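You operate a simulated robot arm through the tools that you are given. There is no shell and no other tool.

The job below is to be done with a simulated robot arm. You get a single attempt, and the scene is never put back.

Task
Wrap the 120 mm slim box from the steel plate at its printed width and speed, then stop the belt.
Fine: one pass, long side across the belt; it ends on the roller table.

The check looks at the end state, three seconds after you hand in, the way a careful person would. Anything else that was tipped, shoved, dropped, spilled or broken makes it a failure.

Robot
A 6-joint arm with a two-finger gripper, fixed in place. Base frame: the origin is at the foot of the arm, x ahead of it, y to its left, z up; the work surface is at about z = 85.9. Lengths are in cm, angles in rad, forces in N, time in s.
It reaches about 129.8 cm from its shoulder. Its first joint turns from -2.601 to 2.601 rad. Payload 1.57 kg.
The TCP is the grasp point between the finger pads, 2.1 cm short of the fingertips. In the tool frame z runs along the fingers and y along their closing line. Largest opening 7 cm; the body of the gripper starts 5 cm behind the TCP.
Orientation is that of the tool frame in the base frame, as [roll, pitch, yaw] about the fixed x, y, z axes, in that order (R = Rz(yaw) Ry(pitch) Rx(roll)). With the fingers straight down and closing along the base's y, the tool's x points along the base's -x, its y along +y and its z along -z.

Tools
- The arm moves only by the tool jog_arm. Its arguments are lists of equal length, an entry for each row: "slide": the shift along the tool's x, y, z in cm, a list of three; "dr": the turn, a rotation vector about the tool's x, y, z in rad, a list of three. In form: {"slide": [[dx, dy, dz], ...], "dr": [[wx, wy, wz], ...]}. A call has 1 to 20 rows; each row shifts and turns the commanded pose from where the row before left it, along the tool's axes as they then stand. "fingers" is the gripper command, from -1 (shut) to 1 (fully open), values between in proportion, set as the call begins (left out, the last holds). Rows are played at 5 a second. More than 5 cm and 0.15 rad between two rows, or a gripper value outside its range, and nothing of the call is played. A pose out of reach is approached as far as the arm can. The call stops where the force on the tool passes 40 N (or 10 N more than at its start, if that is more) or the arm is blocked; 0.2 s more then pass. The fingers move at their own pace and stop on an object; they squeeze with about 30 N. The grip force told is the motor's: it shows also when the fingers shut on nothing. Time passes only in rows, and 0.2 s behind the last, so rows that do not move let the fingers close. The reply holds the time, the measured pose of the TCP, the force on the tool along the base axes, the opening and the grip force, in the units named above and with some noise, with the torque about the TCP (base axes, N m) and any sound that the robot's microphone picked up, and new pictures: "show" is both (left out), scene, wrist or none.
- Cameras (640 x 400 px; columns grow to the right, rows downward): "scene" is fixed at [22.11, 49.79, 146.22]; the picture's right is [-0.70, -0.71, 0.00], its down [-0.31, 0.31, -0.90] and it looks along [0.64, -0.63, -0.44] (base axes); focal length 332 px, centre (320, 200). "wrist" rides on the gripper at [7.9, 0.4, -8.1] in the tool frame; the picture's right is [-0.05, 1.00, 0.00], its down [-0.67, -0.04, -0.74] and it looks along [-0.74, -0.04, 0.67] (tool axes); focal length 256 px, centre (320, 200). There is no depth. A picture from a camera that has moved, and an enlarged one, comes with that camera's place and axes in the base frame and with its lens.
- lift_body(by): slides the trunk up (or, below 0, down) by that many cm; the arm rides with it, the base frame stays. It gives what a move gives, with no picture.
- close_up(camera, box): a new picture of the part [left, top, right, bottom] of that camera's present view, enlarged. It takes no simulated time.
- sign_off(): hands the job in; it is judged then, once.

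Places have to be worked out from the pictures, the camera data and where the tool is seen. Open the gripper and draw the arm clear of the work before you hand the job in, unless the task says otherwise.

The tools are called after "Emit:" as name(argument=value, ...) on one line, values as JSON. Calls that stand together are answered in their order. jog_arm: Moves the arm, as the interface text tells. Its arguments: {"type":"object","properties":{"slide":{"type":"array","items":{"type":"array","items":{"type":"number"}}},"dr":{"type":"array","items":{"type":"array","items":{"type":"number"}}},"fingers":{"type":"number"},"show":{"type":"string","enum":["both","scene","wrist","none"]}},"required":["slide","dr"]} The other tools are called the same way: lift_body (by) slides the trunk up or down; close_up (camera, box) takes an enlarged picture of a part of a camera's view; sign_off () hands the job in.

At the start:

```text
t: 0.0
eef_pos: [66.05, -41.24, 121.75]
tool_rot: [3.141, 0.001, 3.142]
wrist_force: [0.5, 0.3, -0.7]
moment: [0.03, 0.01, 0.01]
gripper_width: 7.0
grasp_force: 0.0
trunk travel left (down, up): [-89.9, 7.1]
```

scene: 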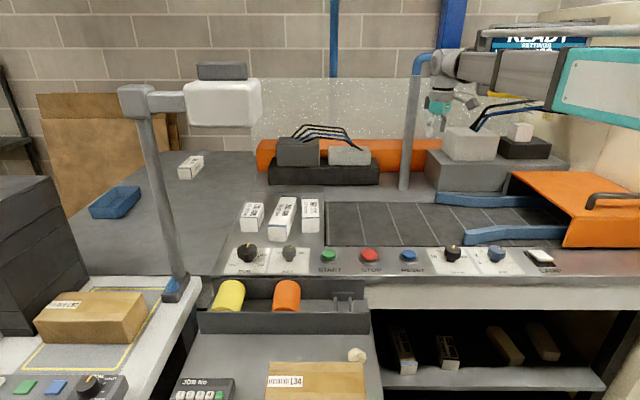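
wrist: 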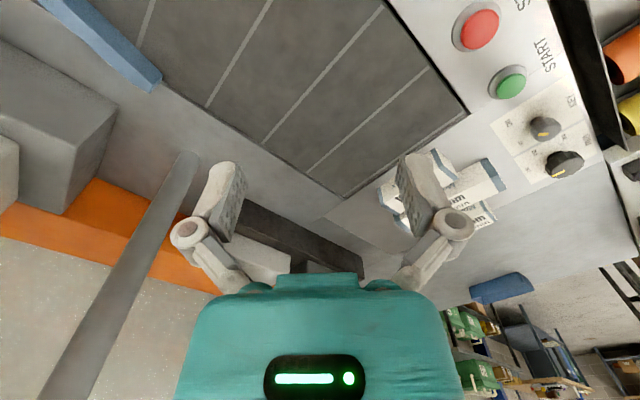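

I see a steel plate with three slim boxes, a belt with an orange wrapper hood, and a console with knobs and buttons. I'll first zoom into the parts of the scene to read labels.

Emit:
close_up(camera="scene", box=[220, 180, 380, 280])

Emit:
close_up(camera="scene", box=[380, 180, 640, 300])

Emit:
close_up(camera="scene", box=[400, 0, 640, 150])

Emit:
close_up(camera="wrist", box=[360, 0, 640, 240])

```text
4.00 times, centred on (300, 230) of scene
camera zoom: at [22.11, 49.79, 146.22], right [-0.7, -0.71, 0.0], down [-0.31, 0.31, -0.9], along [0.64, -0.63, -0.44], focal length 1326 px, centre (400, 80)
```

zoom: 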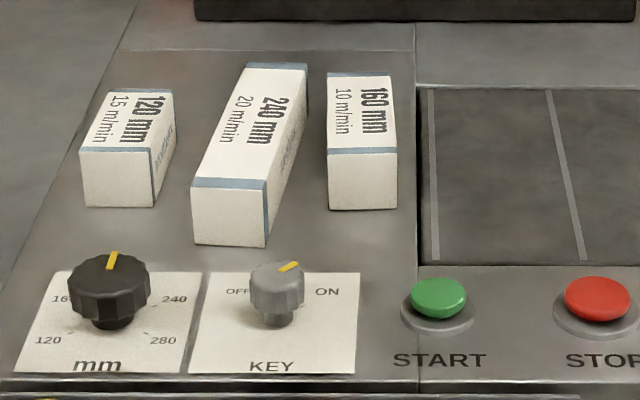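

```text
2.46 times, centred on (510, 240) of scene
camera zoom: at [22.11, 49.79, 146.22], right [-0.7, -0.71, 0.0], down [-0.31, 0.31, -0.9], along [0.64, -0.63, -0.44], focal length 816 px, centre (-148, 102)
```

zoom: 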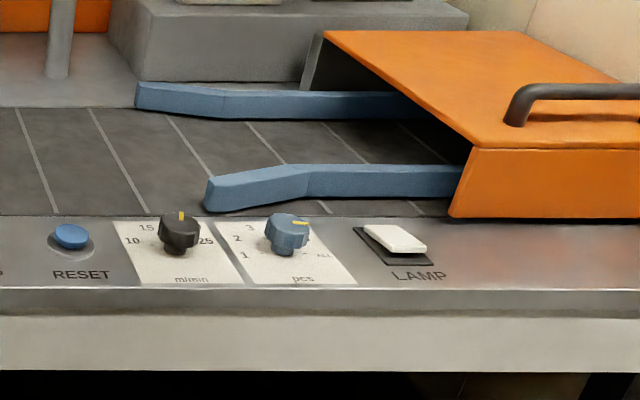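

```text
2.67 times, centred on (520, 75) of scene
camera zoom: at [22.11, 49.79, 146.22], right [-0.7, -0.71, 0.0], down [-0.31, 0.31, -0.9], along [0.64, -0.63, -0.44], focal length 884 px, centre (-213, 533)
```

zoom: 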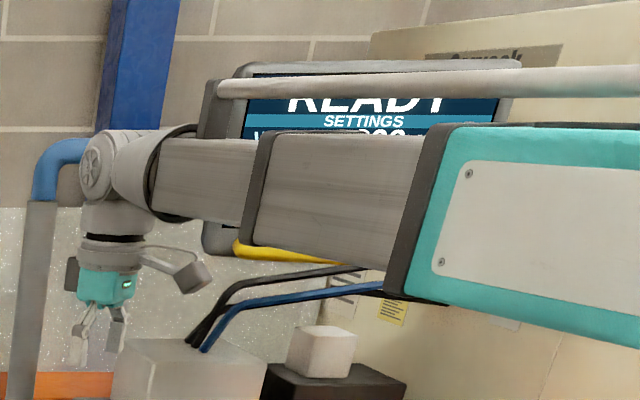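

```text
1.67 times, centred on (500, 120) of wrist
camera zoom: at [58.0, -40.74, 129.8], right [0.05, 1.0, 0.0], down [0.67, -0.04, 0.74], along [0.74, -0.04, -0.67], focal length 427 px, centre (20, 333)
```

zoom: 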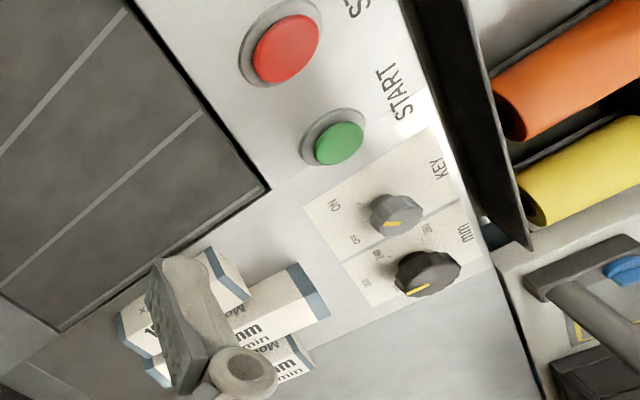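

The boxes carry labels: the leftmost reads 120 mm / 15 m/min. I'll zoom more on the knobs, the screen and other areas to learn the present settings.

Emit:
close_up(camera="scene", box=[430, 225, 570, 285])

Emit:
close_up(camera="scene", box=[220, 230, 350, 285])

Emit:
close_up(camera="scene", box=[470, 20, 600, 100])

Emit:
close_up(camera="scene", box=[240, 110, 400, 210])

Emit:
close_up(camera="scene", box=[0, 260, 400, 400])

Emit:
close_up(camera="scene", box=[370, 100, 640, 270])

```text
4.57 times, centred on (500, 255) of scene
camera zoom: at [22.11, 49.79, 146.22], right [-0.7, -0.71, 0.0], down [-0.31, 0.31, -0.9], along [0.64, -0.63, -0.44], focal length 1515 px, centre (-503, -51)
```

zoom: 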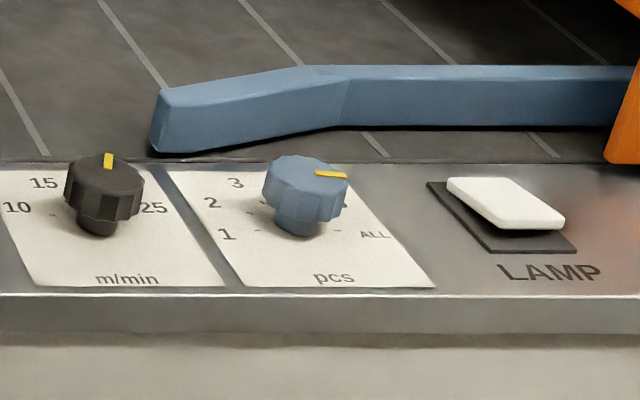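

```text
4.92 times, centred on (285, 258) of scene
camera zoom: at [22.11, 49.79, 146.22], right [-0.7, -0.71, 0.0], down [-0.31, 0.31, -0.9], along [0.64, -0.63, -0.44], focal length 1632 px, centre (492, -83)
```

zoom: 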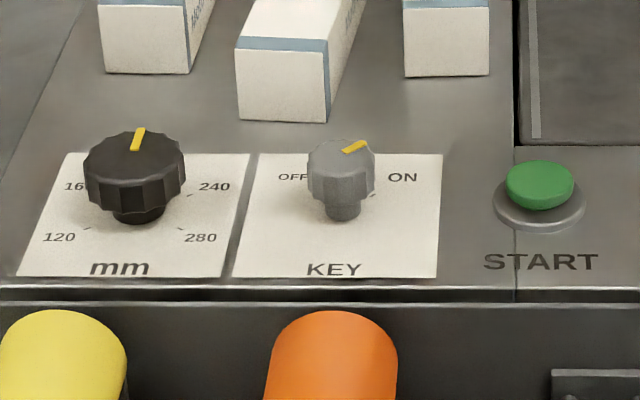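

```text
4.92 times, centred on (535, 60) of scene
camera zoom: at [22.11, 49.79, 146.22], right [-0.7, -0.71, 0.0], down [-0.31, 0.31, -0.9], along [0.64, -0.63, -0.44], focal length 1632 px, centre (-738, 889)
```

zoom: 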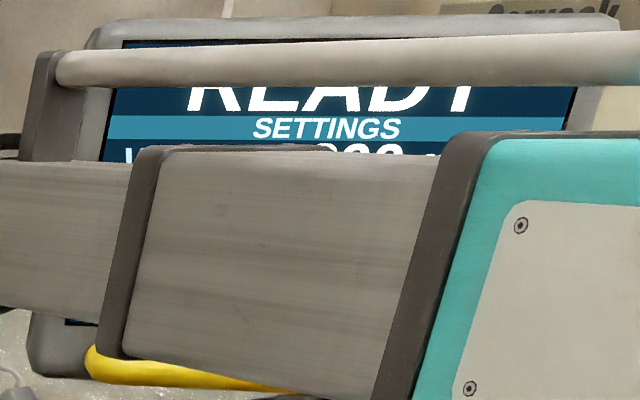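

```text
4.00 times, centred on (320, 160) of scene
camera zoom: at [22.11, 49.79, 146.22], right [-0.7, -0.71, 0.0], down [-0.31, 0.31, -0.9], along [0.64, -0.63, -0.44], focal length 1326 px, centre (320, 360)
```

zoom: 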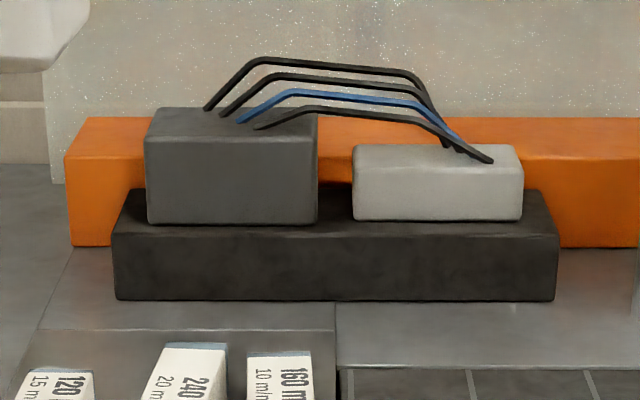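

```text
1.60 times, centred on (200, 330) of scene
camera zoom: at [22.11, 49.79, 146.22], right [-0.7, -0.71, 0.0], down [-0.31, 0.31, -0.9], along [0.64, -0.63, -0.44], focal length 530 px, centre (512, -8)
```

zoom: 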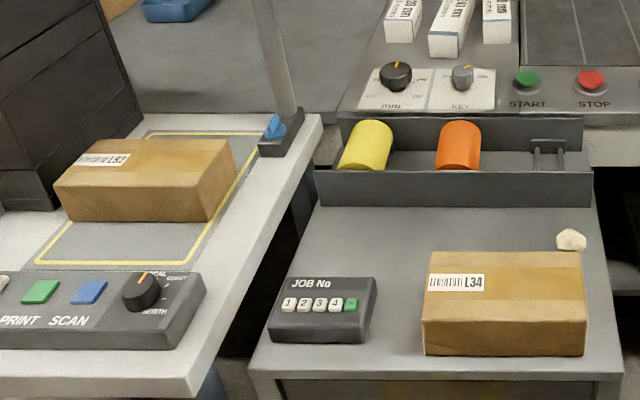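

```text
2.35 times, centred on (505, 185) of scene
camera zoom: at [22.11, 49.79, 146.22], right [-0.7, -0.71, 0.0], down [-0.31, 0.31, -0.9], along [0.64, -0.63, -0.44], focal length 780 px, centre (-115, 235)
```

zoom: 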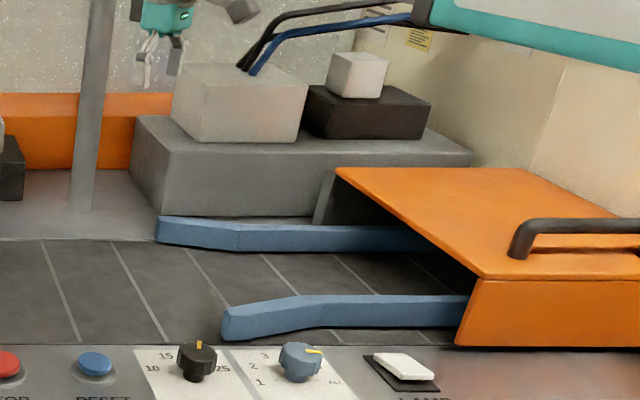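

The settings appear to stand at 200 mm, 20 m/min, and the piece counter somewhere near 4 or 5; the screen is hidden by the arm. I'll turn the wrist in place so its camera looks left along the machine, to locate the lamp head and plate before moving there.

Emit:
jog_arm(slide=[[0, 0, 0], [0, 0, 0], [0, 0, 0], [0, 0, 0], [0, 0, 0], [0, 0, 0]], dr=[[0, 0, -0.14], [0, 0, -0.14], [0, 0, -0.14], [0, 0, -0.14], [0, 0, -0.14], [0, 0, -0.14]], show="both")

```text
t: 1.4
eef_pos: [66.01, -41.31, 121.79]
tool_rot: [-3.141, -0.002, -2.3]
wrist_force: [0.1, 0.4, -0.1]
moment: [-0.01, 0.01, -0.02]
gripper_width: 7.01
grasp_force: 0.0
trunk travel left (down, up): [-89.9, 7.1]
camera wrist: at [60.36, -46.82, 129.8], right [-0.71, 0.7, 0.0], down [0.47, 0.47, 0.74], along [0.52, 0.53, -0.67], focal length 256 px, centre (320, 200)
```

scene: 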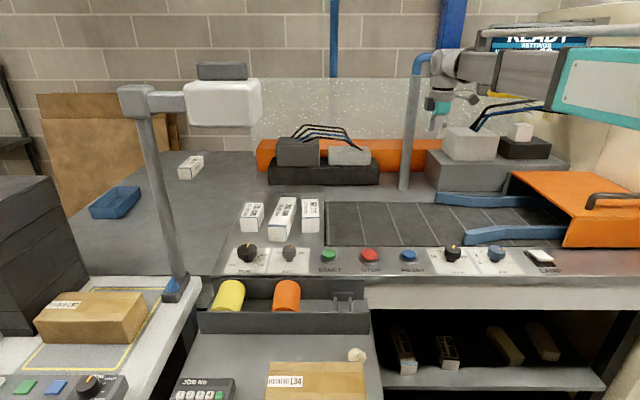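
wrist: 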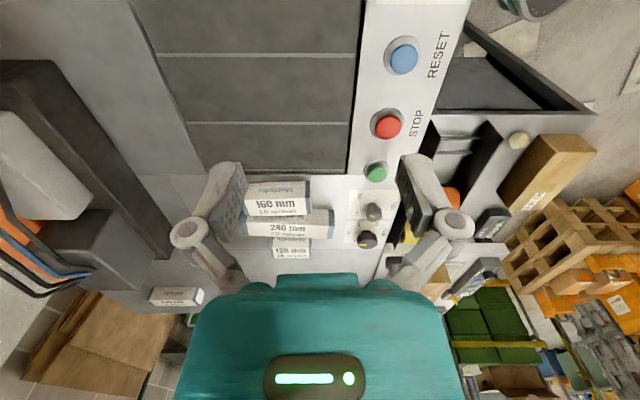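

The three boxes, the buttons and knobs are seen from upstream-facing view; the machine runs at about 45° to the base axes. I'll tilt the wrist camera up to see the lamp head and its arm before going near the plate.

Emit:
jog_arm(slide=[[0, 0, 0], [0, 0, 0], [0, 0, 0], [0, 0, 0]], dr=[[0, -0.15, 0], [0, -0.15, 0], [0, -0.15, 0], [0, -0.15, 0]], show="both")

```text
t: 2.4
eef_pos: [66.21, -41.14, 124.94]
tool_rot: [3.142, 0.6, -2.3]
wrist_force: [0.3, 0.0, 0.2]
moment: [0.02, 0.01, 0.01]
gripper_width: 7.02
grasp_force: 0.0
out of reach, approached as far as the arm can: row 2, 3, 4
trunk travel left (down, up): [-89.9, 7.1]
camera wrist: at [58.21, -49.19, 127.16], right [-0.71, 0.7, 0.03], down [0.11, 0.07, 0.99], along [0.69, 0.71, -0.13], focal length 256 px, centre (320, 200)
```

scene: 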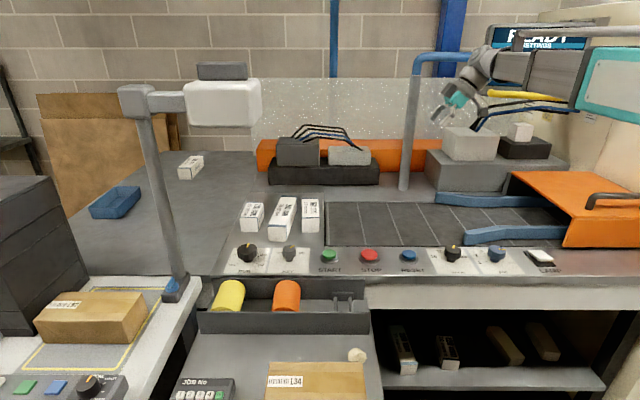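
wrist: 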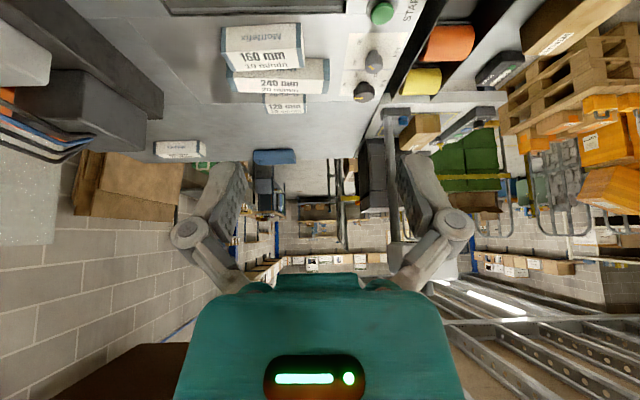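

I'll zoom in around the right finger, where the lamp post should be.

Emit:
close_up(camera="wrist", box=[340, 60, 500, 260])

Emit:
close_up(camera="scene", box=[90, 50, 290, 310])

Emit:
close_up(camera="wrist", box=[200, 0, 420, 130])

```text
2.00 times, centred on (420, 160) of wrist
camera zoom: at [58.21, -49.19, 127.16], right [-0.71, 0.7, 0.03], down [0.11, 0.07, 0.99], along [0.69, 0.71, -0.13], focal length 512 px, centre (120, 280)
```

zoom: 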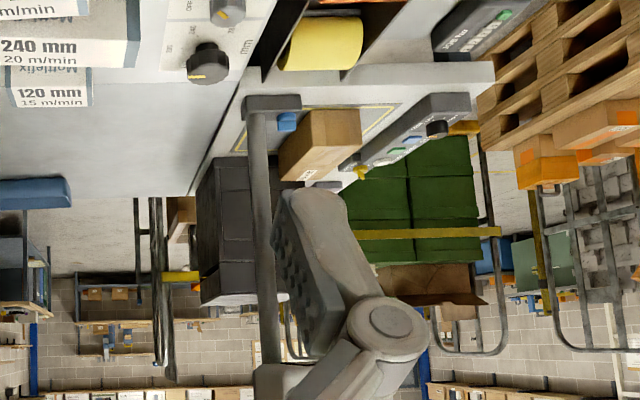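

```text
1.54 times, centred on (190, 180) of scene
camera zoom: at [22.11, 49.79, 146.22], right [-0.7, -0.71, 0.0], down [-0.31, 0.31, -0.9], along [0.64, -0.63, -0.44], focal length 510 px, centre (520, 231)
```

zoom: 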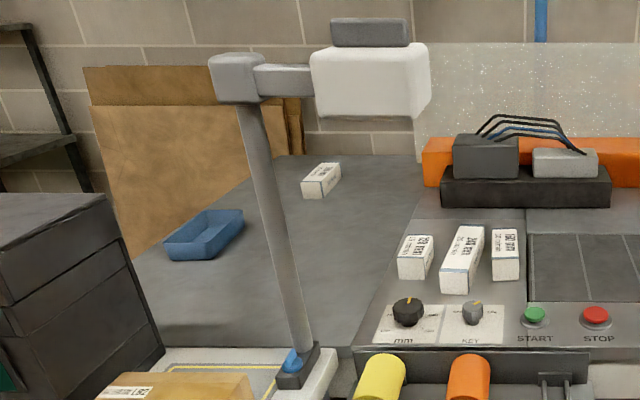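

```text
2.91 times, centred on (310, 65) of wrist
camera zoom: at [58.21, -49.19, 127.16], right [-0.71, 0.7, 0.03], down [0.11, 0.07, 0.99], along [0.69, 0.71, -0.13], focal length 745 px, centre (349, 593)
```

zoom: 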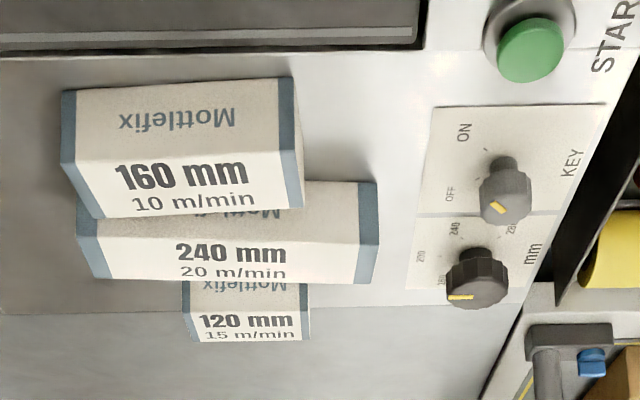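

The post stands near (97, 27); its head is hidden by the right finger. I'll swing the view about 0.3 rad to bring it between the fingers.

Emit:
jog_arm(slide=[[0, 0, 0], [0, 0, 0], [0, 0, 0]], dr=[[-0.07, 0, -0.1], [-0.07, 0, -0.1], [-0.07, 0, -0.1]], show="wrist")

```text
t: 3.2
eef_pos: [66.08, -41.2, 124.88]
tool_rot: [3.137, 0.601, -1.939]
wrist_force: [-0.8, -0.5, 0.3]
moment: [0.01, 0.0, -0.01]
gripper_width: 6.97
grasp_force: 0.1
trunk travel left (down, up): [-89.9, 7.1]
camera wrist: at [61.61, -51.45, 127.15], right [-0.92, 0.4, 0.03], down [0.08, 0.11, 0.99], along [0.39, 0.91, -0.13], focal length 256 px, centre (320, 200)
```

wrist: 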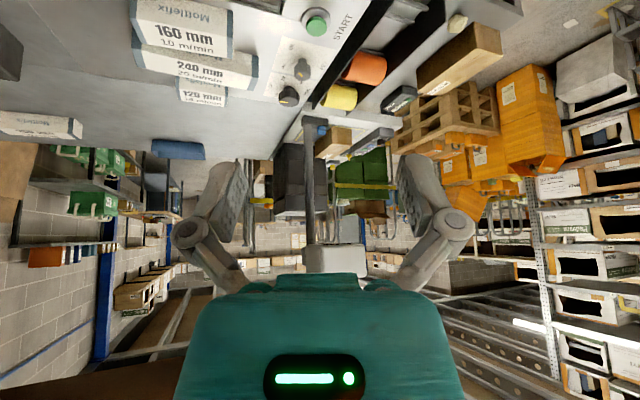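

The lamp head is found: centred near (86, 14), underside about z 130, so the arm should stay below it or right of it. Next I swing the wrist round to look toward the screen and the hood/exit.

Emit:
jog_arm(slide=[[0, 0, 0], [0, 0, 0], [0, 0, 0], [0, 0, 0], [0, 0, 0], [0, 0, 0], [0, 0, 0], [0, 0, 0], [0, 0, 0], [0, 0, 0], [0, 0, 0], [0, 0, 0], [0, 0, 0], [0, 0, 0]], dr=[[0.0814, 0, 0.119], [0.0814, 0, 0.119], [0.0814, 0, 0.119], [0.0814, 0, 0.119], [0.0814, 0, 0.119], [0.0814, 0, 0.119], [0.0814, 0, 0.119], [0.0814, 0, 0.119], [0.0814, 0, 0.119], [0.0814, 0, 0.119], [0.0814, 0, 0.119], [0.0814, 0, 0.119], [0.0814, 0, 0.119], [0.0814, 0, 0.119]], show="both")

```text
t: 6.2
eef_pos: [66.2, -41.24, 124.94]
tool_rot: [-3.141, 0.598, 2.328]
wrist_force: [-0.6, -0.1, 0.2]
moment: [0.01, 0.0, -0.04]
gripper_width: 6.98
grasp_force: 0.0
trunk travel left (down, up): [-89.9, 7.1]
camera wrist: at [58.65, -32.76, 127.16], right [0.76, 0.65, 0.03], down [0.07, -0.12, 0.99], along [0.65, -0.75, -0.13], focal length 256 px, centre (320, 200)
```

scene: 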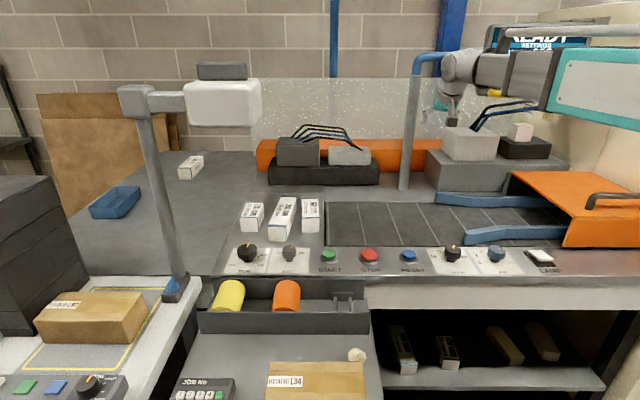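
wrist: 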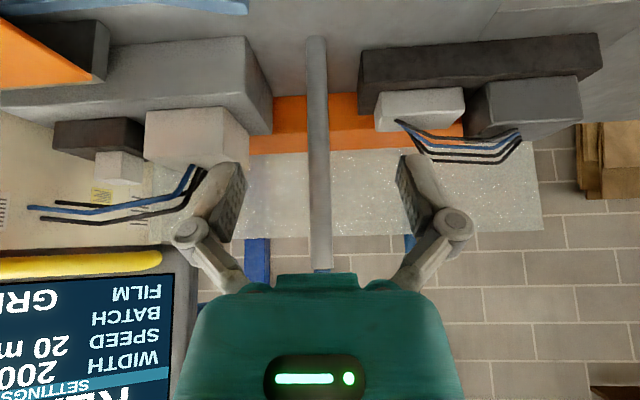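

The screen lists WIDTH 200, SPEED 20, BATCH and FILM. I'll turn further to read it fully.

Emit:
jog_arm(slide=[[0, 0, 0], [0, 0, 0], [0, 0, 0], [0, 0, 0], [0, 0, 0], [0, 0, 0]], dr=[[0.0814, 0, 0.119], [0.0814, 0, 0.119], [0.0814, 0, 0.119], [0.0814, 0, 0.119], [0.0814, 0, 0.119], [0.0814, 0, 0.119]], show="wrist")

```text
t: 7.6
eef_pos: [66.22, -41.2, 124.98]
tool_rot: [-3.136, 0.597, 1.466]
wrist_force: [0.1, -0.4, 0.1]
moment: [0.02, 0.0, -0.01]
gripper_width: 6.99
grasp_force: 0.1
trunk travel left (down, up): [-89.9, 7.1]
camera wrist: at [67.64, -30.19, 127.14], right [0.99, -0.15, 0.03], down [-0.05, -0.13, 0.99], along [-0.15, -0.98, -0.13], focal length 256 px, centre (320, 200)
```

wrist: 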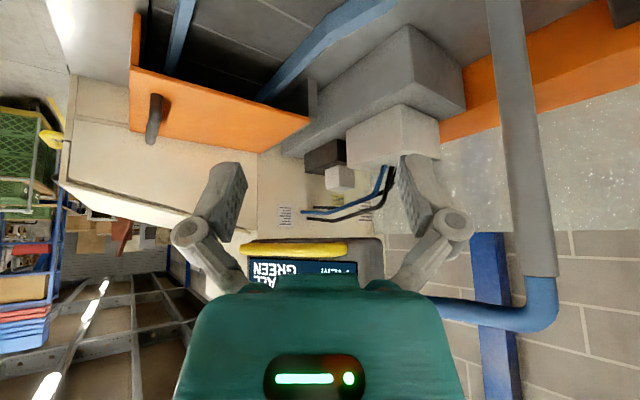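

BATCH seems to read ALL and FILM GREEN, but the gripper hides most of it. I'll turn further so the screen appears beside the gripper, which also shows the machine exit.

Emit:
jog_arm(slide=[[0, 0, 0], [0, 0, 0], [0, 0, 0], [0, 0, 0], [0, 0, 0], [0, 0, 0]], dr=[[0.0814, 0, 0.119], [0.0814, 0, 0.119], [0.0814, 0, 0.119], [0.0814, 0, 0.119], [0.0814, 0, 0.119], [0.0814, 0, 0.119]], show="wrist")

Emit:
close_up(camera="wrist", box=[380, 200, 640, 400])

```text
t: 9.0
eef_pos: [66.13, -41.27, 125.02]
tool_rot: [-3.138, 0.601, 0.598]
wrist_force: [-0.4, -0.6, -0.1]
moment: [0.04, -0.03, 0.03]
gripper_width: 7.01
grasp_force: 0.0
trunk travel left (down, up): [-89.9, 7.1]
camera wrist: at [75.42, -35.28, 127.14], right [0.52, -0.85, 0.03], down [-0.12, -0.05, 0.99], along [-0.84, -0.52, -0.13], focal length 256 px, centre (320, 200)
```

wrist: 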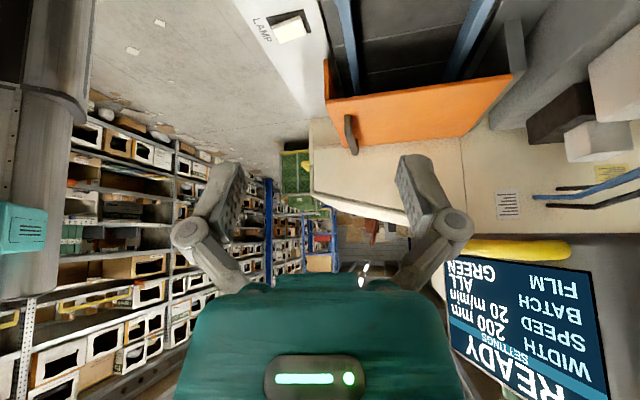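

```text
2.00 times, centred on (510, 300) of wrist
camera zoom: at [75.42, -35.28, 127.14], right [0.52, -0.85, 0.03], down [-0.12, -0.05, 0.99], along [-0.84, -0.52, -0.13], focal length 512 px, centre (-60, 0)
```

zoom: 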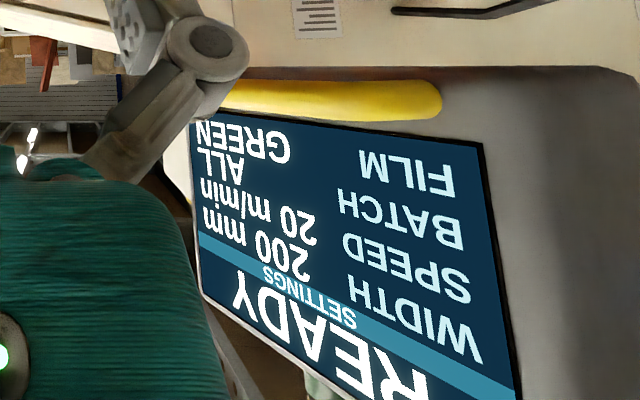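

Screen reads READY, WIDTH 200 mm, SPEED 20 m/min, BATCH ALL, FILM GREEN; so I must set 120 mm and 15 m/min. I'll bring the tool upright again and square it to the machine (tool x toward the operator side).

Emit:
jog_arm(slide=[[0, 0, 0], [0, 0, 0], [0, 0, 0], [0, 0, 0], [0, 0, 0], [0, 0, 0], [0, 0, 0], [0, 0, 0], [0, 0, 0], [0, 0, 0], [0, 0, 0], [0, 0, 0], [0, 0, 0], [0, 0, 0], [0, 0, 0], [0, 0, 0]], dr=[[0, 0.15, 0], [0, 0.15, 0], [0, 0.15, 0], [0, 0.15, 0], [0, 0, -0.1465], [0, 0, -0.1465], [0, 0, -0.1465], [0, 0, -0.1465], [0, 0, -0.1465], [0, 0, -0.1465], [0, 0, -0.1465], [0, 0, -0.1465], [0, 0, -0.1465], [0, 0, -0.1465], [0, 0, -0.1465], [0, 0, -0.1465]], show="both")

```text
t: 12.4
eef_pos: [66.09, -41.33, 121.7]
tool_rot: [-3.14, -0.004, 2.36]
wrist_force: [0.1, 0.3, -0.5]
moment: [-0.01, -0.02, 0.0]
gripper_width: 6.99
grasp_force: 0.0
out of reach, approached as far as the arm can: row 1, 2, 3
trunk travel left (down, up): [-89.9, 7.1]
camera wrist: at [60.65, -35.3, 129.83], right [0.74, 0.67, 0.0], down [0.45, -0.5, 0.74], along [0.5, -0.55, -0.67], focal length 256 px, centre (320, 200)
```

scene: 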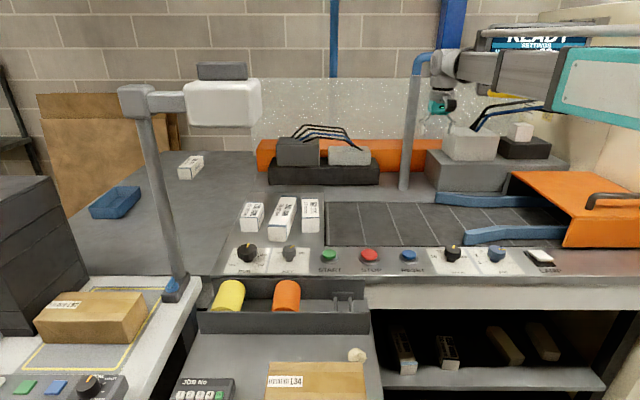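
wrist: 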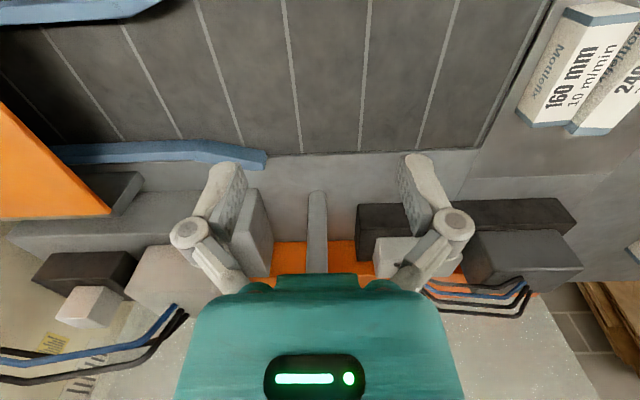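

The tool is square to the machine. The earlier "out of reach" came from wrist height, so I will lower using the trunk; first I shift horizontally over my estimate of the speed knob (53, -35).

Emit:
jog_arm(slide=[[3.435, -1.19, 0], [3.435, -1.19, 0], [3.435, -1.19, 0], [3.435, -1.19, 0]], dr=[[0, 0, 0], [0, 0, 0], [0, 0, 0], [0, 0, 0]], show="both")

```text
t: 13.4
eef_pos: [52.95, -34.75, 121.78]
tool_rot: [3.14, -0.004, 2.357]
wrist_force: [-0.2, 0.2, 0.6]
moment: [-0.02, -0.03, -0.03]
gripper_width: 7.02
grasp_force: 0.0
out of reach, approached as far as the arm can: row 3
trunk travel left (down, up): [-89.9, 7.1]
camera wrist: at [47.52, -28.82, 129.87], right [0.74, 0.67, 0.0], down [0.45, -0.5, 0.74], along [0.5, -0.55, -0.67], focal length 256 px, centre (320, 200)
```

scene: 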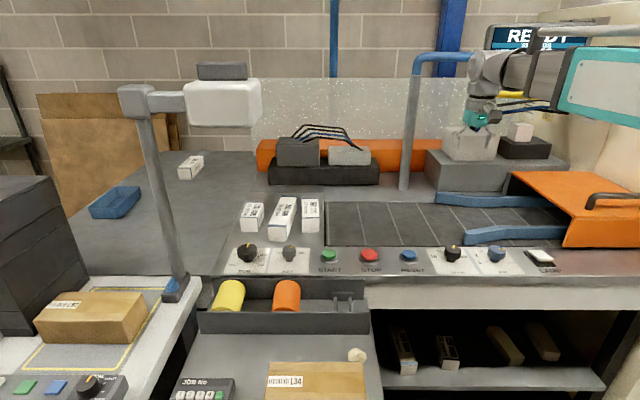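
wrist: 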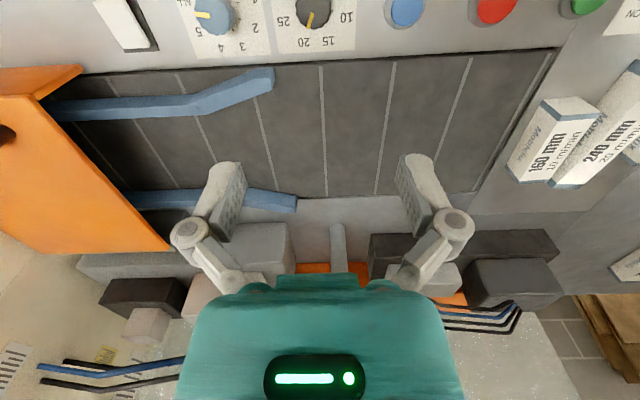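

Both right-hand knobs are visible from above now. I'll zoom on them to read labels and pointer directions.

Emit:
close_up(camera="wrist", box=[170, 0, 370, 70])

Emit:
close_up(camera="wrist", box=[260, 0, 370, 60])

Emit:
close_up(camera="scene", box=[450, 20, 600, 140])

```text
3.20 times, centred on (270, 35) of wrist
camera zoom: at [47.52, -28.82, 129.87], right [0.74, 0.67, 0.0], down [0.45, -0.5, 0.74], along [0.5, -0.55, -0.67], focal length 819 px, centre (480, 728)
```

zoom: 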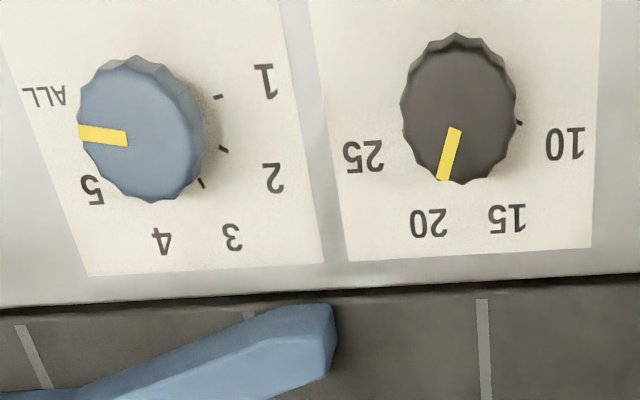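

```text
5.82 times, centred on (315, 30) of wrist
camera zoom: at [47.52, -28.82, 129.87], right [0.74, 0.67, 0.0], down [0.45, -0.5, 0.74], along [0.5, -0.55, -0.67], focal length 1489 px, centre (349, 1189)
```

zoom: 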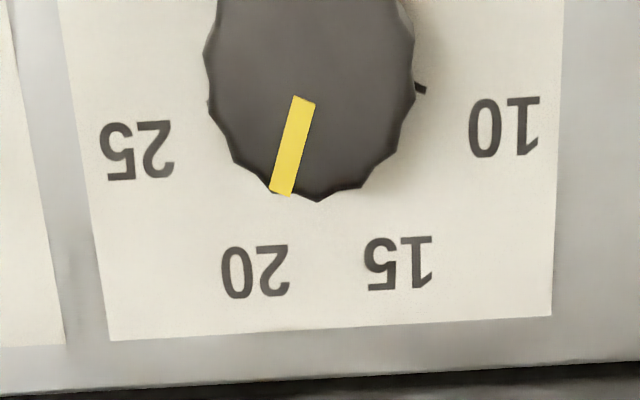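

```text
3.33 times, centred on (525, 80) of scene
camera zoom: at [22.11, 49.79, 146.22], right [-0.7, -0.71, 0.0], down [-0.31, 0.31, -0.9], along [0.64, -0.63, -0.44], focal length 1105 px, centre (-363, 600)
```

zoom: 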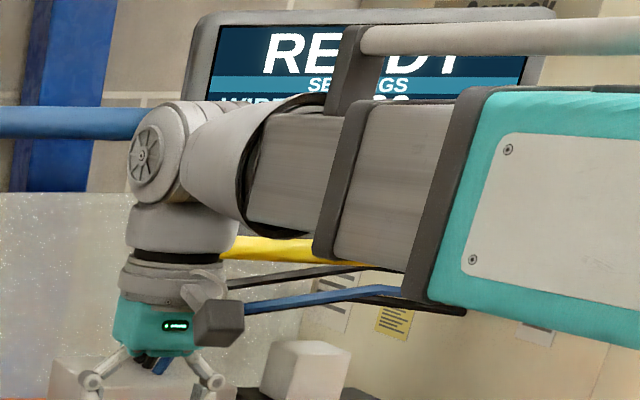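

Speed dial reads 10/15/20/25 with the pointer on 20; batch is on ALL. I judge the speed knob axis at about (52.1, -35.1); I'll shift over it, then lower the trunk 18 cm.

Emit:
jog_arm(slide=[[0.4, -0.84, 0]], dr=[[0, 0, 0]], show="none")

Emit:
lift_body(by=-18)

Emit:
close_up(camera="wrist", box=[160, 0, 480, 200])

Emit:
close_up(camera="scene", box=[400, 20, 640, 280])

```text
t: 13.8
eef_pos: [52.13, -35.15, 121.6]
tool_rot: [3.141, -0.003, 2.357]
wrist_force: [0.9, -0.2, 0.5]
moment: [0.02, 0.01, 0.01]
gripper_width: 7.0
grasp_force: 0.1
trunk travel left (down, up): [-89.9, 7.1]
```

```text
t: 15.8
eef_pos: [52.19, -35.1, 103.64]
tool_rot: [-3.141, -0.003, 2.357]
wrist_force: [0.2, 0.5, 0.1]
moment: [0.0, 0.01, 0.05]
gripper_width: 7.0
grasp_force: 0.1
trunk travel left (down, up): [-71.9, 25.1]
```

```text
2.00 times, centred on (320, 100) of wrist
camera zoom: at [46.75, -29.21, 111.84], right [0.74, 0.67, 0.0], down [0.45, -0.5, 0.74], along [0.5, -0.55, -0.67], focal length 512 px, centre (320, 400)
```

zoom: 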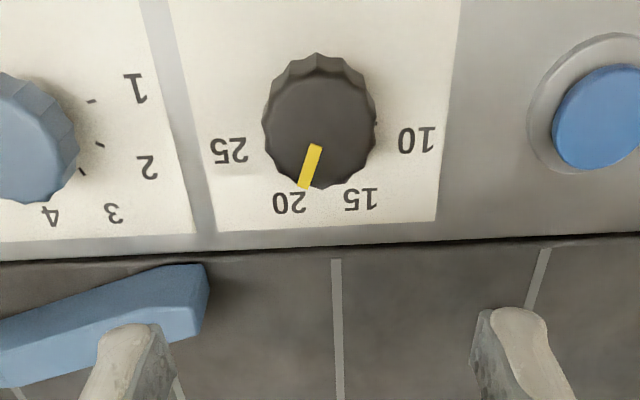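

```text
1.54 times, centred on (520, 150) of scene
camera zoom: at [22.11, 49.79, 146.22], right [-0.7, -0.71, 0.0], down [-0.31, 0.31, -0.9], along [0.64, -0.63, -0.44], focal length 510 px, centre (12, 277)
```

zoom: 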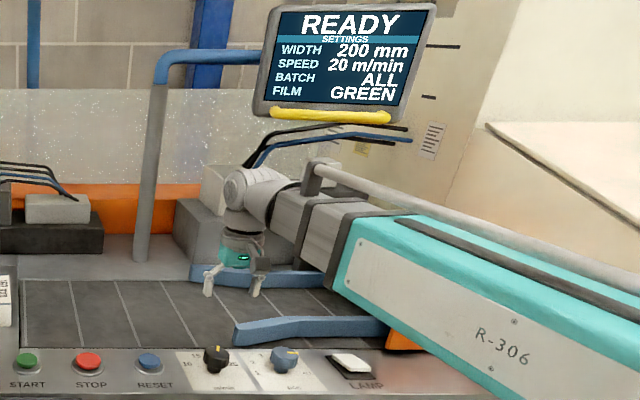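

The screen is now clear in the scene view. The knob (about 4.5 cm across, top near z 89–90) lies under the TCP; I lower 11 cm and check alignment again.

Emit:
lift_body(by=-11)

Emit:
close_up(camera="wrist", box=[160, 60, 480, 260])

Emit:
close_up(camera="scene", box=[380, 180, 560, 290])

```text
t: 17.2
eef_pos: [52.16, -35.14, 92.72]
tool_rot: [-3.141, -0.003, 2.354]
wrist_force: [0.6, -0.5, 0.0]
moment: [-0.02, 0.01, 0.01]
gripper_width: 7.01
grasp_force: 0.1
trunk travel left (down, up): [-60.9, 36.1]
```

```text
2.00 times, centred on (320, 160) of wrist
camera zoom: at [46.75, -29.21, 100.84], right [0.74, 0.67, 0.0], down [0.45, -0.5, 0.74], along [0.5, -0.55, -0.67], focal length 512 px, centre (320, 280)
```

zoom: 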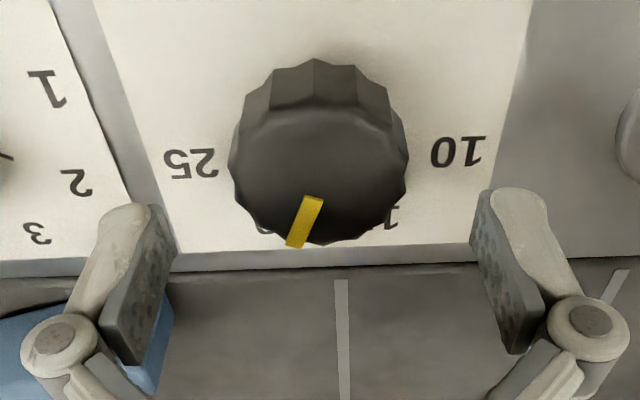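

```text
3.56 times, centred on (470, 235) of scene
camera zoom: at [22.11, 49.79, 146.22], right [-0.7, -0.71, 0.0], down [-0.31, 0.31, -0.9], along [0.64, -0.63, -0.44], focal length 1179 px, centre (-213, 76)
```

zoom: 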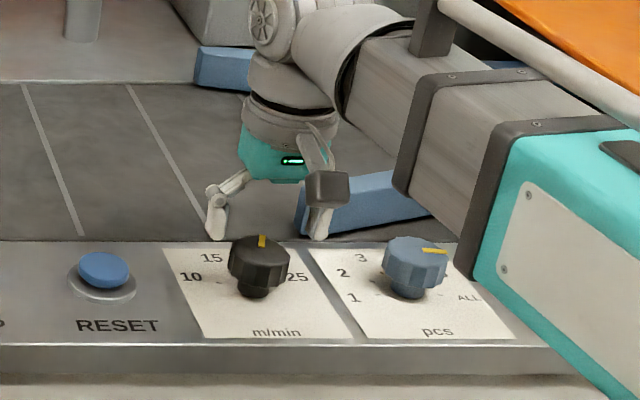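

Gripper is aligned over the knob within a couple of mm (knob axis ≈ (52.05, -35.05), top ≈ 90.2). I lower 3.3 cm so the pads straddle it.

Emit:
lift_body(by=-3.3)

Emit:
close_up(camera="wrist", box=[160, 60, 480, 260])

Emit:
close_up(camera="scene", box=[380, 180, 560, 290])

```text
t: 18.0
eef_pos: [52.24, -35.14, 89.56]
tool_rot: [3.14, -0.004, 2.356]
wrist_force: [0.3, 0.4, -0.1]
moment: [0.02, 0.04, 0.0]
gripper_width: 6.99
grasp_force: 0.0
trunk travel left (down, up): [-57.6, 39.4]
```

```text
2.00 times, centred on (320, 160) of wrist
camera zoom: at [46.75, -29.21, 97.54], right [0.74, 0.67, 0.0], down [0.45, -0.5, 0.74], along [0.5, -0.55, -0.67], focal length 512 px, centre (320, 280)
```

zoom: 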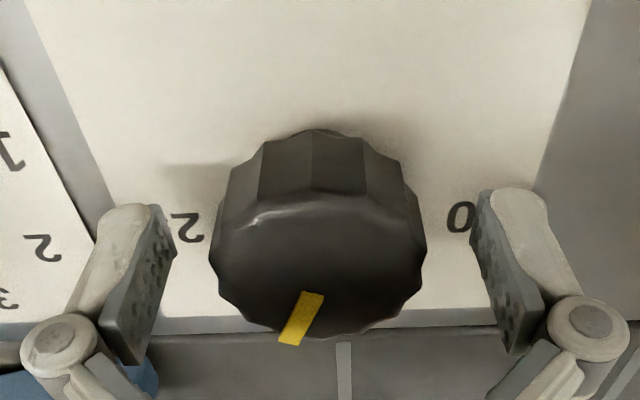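

```text
3.56 times, centred on (470, 235) of scene
camera zoom: at [22.11, 49.79, 146.22], right [-0.7, -0.71, 0.0], down [-0.31, 0.31, -0.9], along [0.64, -0.63, -0.44], focal length 1179 px, centre (-213, 76)
```

zoom: 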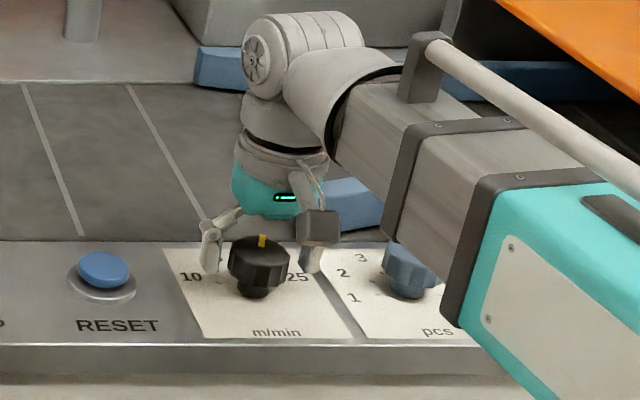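

The pads straddle the speed knob symmetrically. I close on it and check the grip.

Emit:
jog_arm(slide=[[0, 0, 0], [0, 0, 0], [0, 0, 0], [0, 0, 0]], dr=[[0, 0, 0], [0, 0, 0], [0, 0, 0], [0, 0, 0]], fingers=-1, show="wrist")

```text
t: 19.0
eef_pos: [52.04, -35.18, 89.43]
tool_rot: [3.14, -0.003, 2.356]
wrist_force: [-2.0, -4.9, 5.9]
moment: [-0.15, 0.19, -0.02]
gripper_width: 4.56
grasp_force: 32.4
trunk travel left (down, up): [-57.6, 39.4]
camera wrist: at [46.71, -29.24, 97.56], right [0.74, 0.67, 0.0], down [0.45, -0.5, 0.74], along [0.5, -0.55, -0.67], focal length 256 px, centre (320, 200)
```

wrist: 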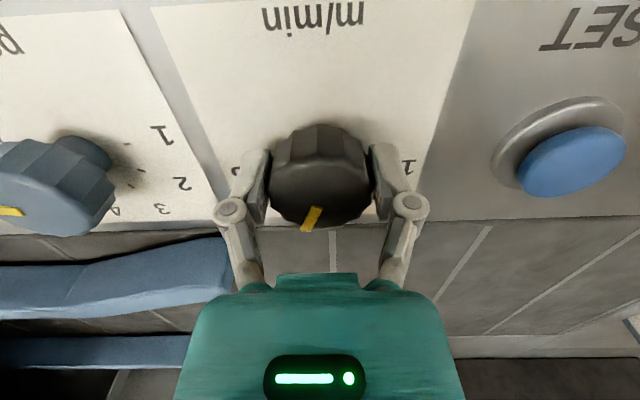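

The knob is gripped (4.56 cm). I now turn it counter‑clockwise by one 40° step, from 20 to 15.

Emit:
jog_arm(slide=[[0, 0, 0], [0, 0, 0], [0, 0, 0], [0, 0, 0], [0, 0, 0], [0, 0, 0], [0, 0, 0]], dr=[[0, 0, -0.1164], [0, 0, -0.1164], [0, 0, -0.1164], [0, 0, -0.1164], [0, 0, -0.1164], [0, 0, -0.1164], [0, 0, 0]], show="both")

Emit:
close_up(camera="scene", box=[480, 10, 620, 90])

```text
t: 20.6
eef_pos: [52.12, -35.37, 89.42]
tool_rot: [3.139, -0.004, 3.057]
wrist_force: [-7.1, -20.5, 8.9]
moment: [-0.19, 0.13, 0.0]
gripper_width: 4.54
grasp_force: 31.9
trunk travel left (down, up): [-57.6, 39.4]
camera wrist: at [44.08, -34.19, 97.55], right [0.14, 0.99, 0.0], down [0.66, -0.09, 0.74], along [0.74, -0.1, -0.67], focal length 256 px, centre (320, 200)
```

scene: 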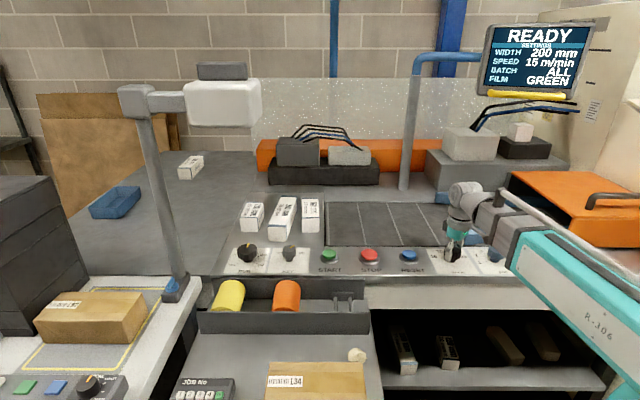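
wrist: 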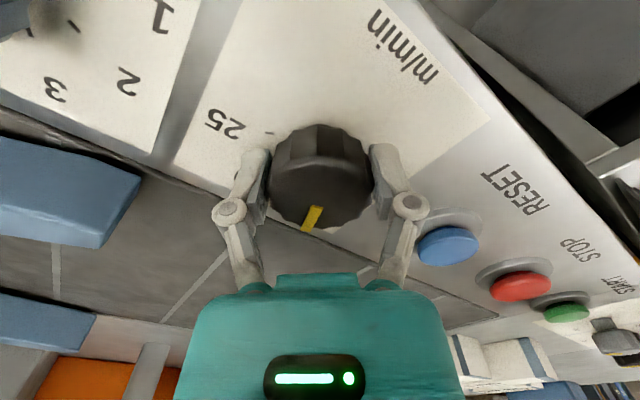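

```text
4.57 times, centred on (550, 50) of scene
camera zoom: at [22.11, 49.79, 146.22], right [-0.7, -0.71, 0.0], down [-0.31, 0.31, -0.9], along [0.64, -0.63, -0.44], focal length 1515 px, centre (-731, 886)
```

zoom: 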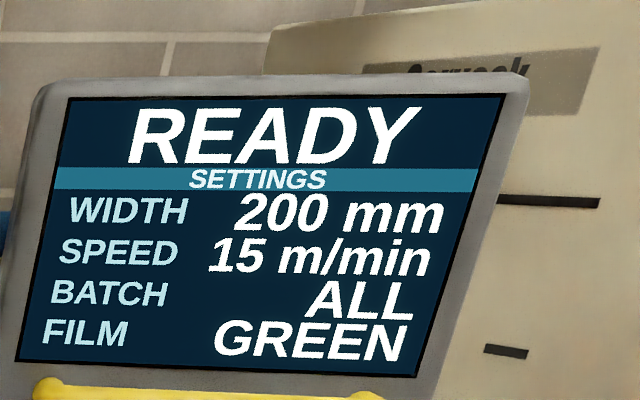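

The screen confirms SPEED 15 m/min. I release the knob and raise the trunk to clear it.

Emit:
jog_arm(slide=[[0, 0, 0], [0, 0, 0], [0, 0, 0], [0, 0, 0]], dr=[[0, 0, 0], [0, 0, 0], [0, 0, 0], [0, 0, 0]], fingers=1, show="wrist")

Emit:
lift_body(by=12)

Emit:
close_up(camera="scene", box=[320, 10, 640, 280])

```text
t: 21.6
eef_pos: [52.16, -35.02, 89.5]
tool_rot: [3.139, -0.005, 3.054]
wrist_force: [-0.3, 0.4, 0.0]
moment: [-0.02, 0.0, -0.01]
gripper_width: 7.01
grasp_force: 0.0
trunk travel left (down, up): [-57.6, 39.4]
camera wrist: at [44.19, -34.02, 97.53], right [0.14, 0.99, 0.0], down [0.66, -0.09, 0.74], along [0.74, -0.1, -0.67], focal length 256 px, centre (320, 200)
```

wrist: 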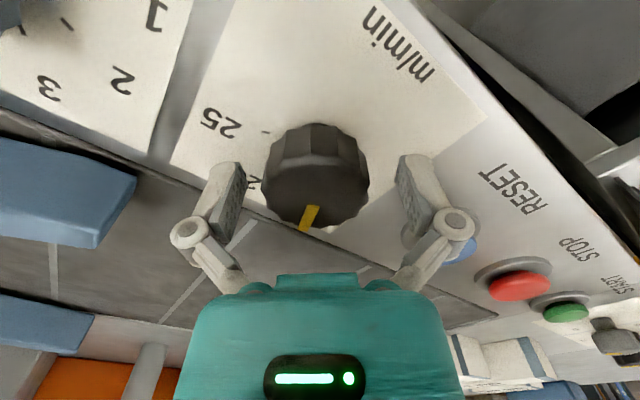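

```text
t: 23.1
eef_pos: [52.27, -35.11, 101.34]
tool_rot: [3.14, -0.003, 3.054]
wrist_force: [0.4, 0.8, -0.7]
moment: [-0.01, -0.01, 0.03]
gripper_width: 7.0
grasp_force: 0.1
trunk travel left (down, up): [-69.6, 27.4]
```

```text
1.48 times, centred on (480, 145) of scene
camera zoom: at [22.11, 49.79, 146.22], right [-0.7, -0.71, 0.0], down [-0.31, 0.31, -0.9], along [0.64, -0.63, -0.44], focal length 491 px, centre (83, 282)
```

zoom: 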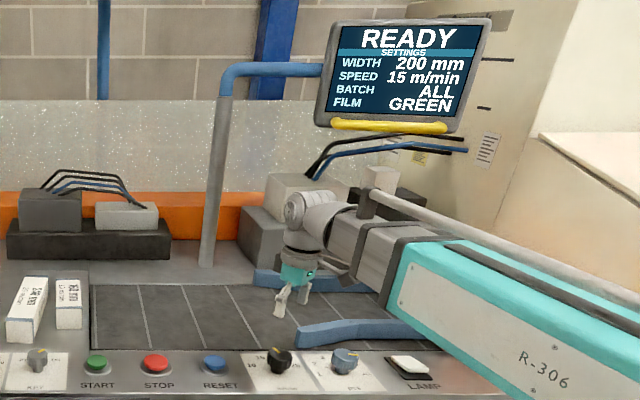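

Now for the width knob, near (95.5, 8), which lies partly under the lamp head (underside z≈130), so I travel low: lower to z≈96, square the wrist and slide 45 cm upstream along the console.

Emit:
lift_body(by=-5)

Emit:
jog_arm(slide=[[0, 0, 0], [0, 0, 0], [0, 0, 0], [0, 0, 0], [0, 0, 0], [0, 4.5, 0], [0, 4.5, 0], [0, 4.5, 0], [0, 4.5, 0], [0, 4.5, 0], [0, 4.5, 0], [0, 4.5, 0], [0, 4.5, 0], [0, 4.5, 0], [0, 4.5, 0]], dr=[[0, 0, 0.1396], [0, 0, 0.1396], [0, 0, 0.1396], [0, 0, 0.1396], [0, 0, 0.1396], [0, 0, 0], [0, 0, 0], [0, 0, 0], [0, 0, 0], [0, 0, 0], [0, 0, 0], [0, 0, 0], [0, 0, 0], [0, 0, 0], [0, 0, 0]], show="both")

```text
t: 24.0
eef_pos: [52.26, -35.08, 96.42]
tool_rot: [3.14, -0.006, 3.053]
wrist_force: [0.2, -0.4, 0.3]
moment: [0.03, 0.0, -0.05]
gripper_width: 7.01
grasp_force: 0.0
trunk travel left (down, up): [-64.6, 32.4]
```

```text
t: 27.2
eef_pos: [84.02, -3.39, 96.32]
tool_rot: [-3.142, -0.004, 2.358]
wrist_force: [0.0, -0.2, -0.6]
moment: [0.04, -0.03, 0.02]
gripper_width: 6.98
grasp_force: 0.1
trunk travel left (down, up): [-64.6, 32.4]
camera wrist: at [78.54, 2.54, 104.52], right [0.74, 0.67, 0.0], down [0.45, -0.5, 0.74], along [0.5, -0.55, -0.67], focal length 256 px, centre (320, 200)
```

scene: 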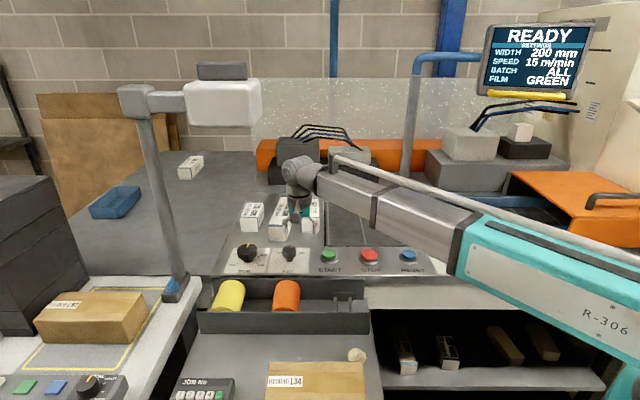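
wrist: 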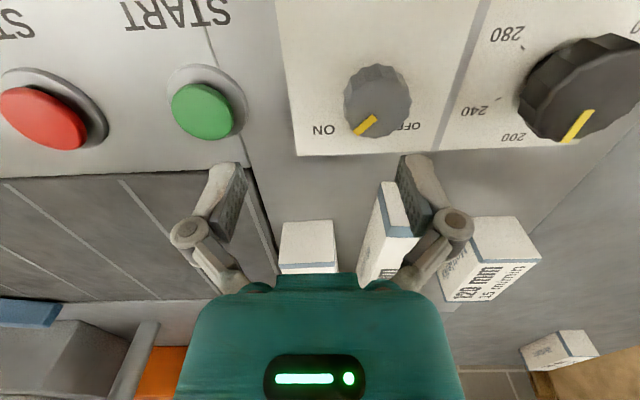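

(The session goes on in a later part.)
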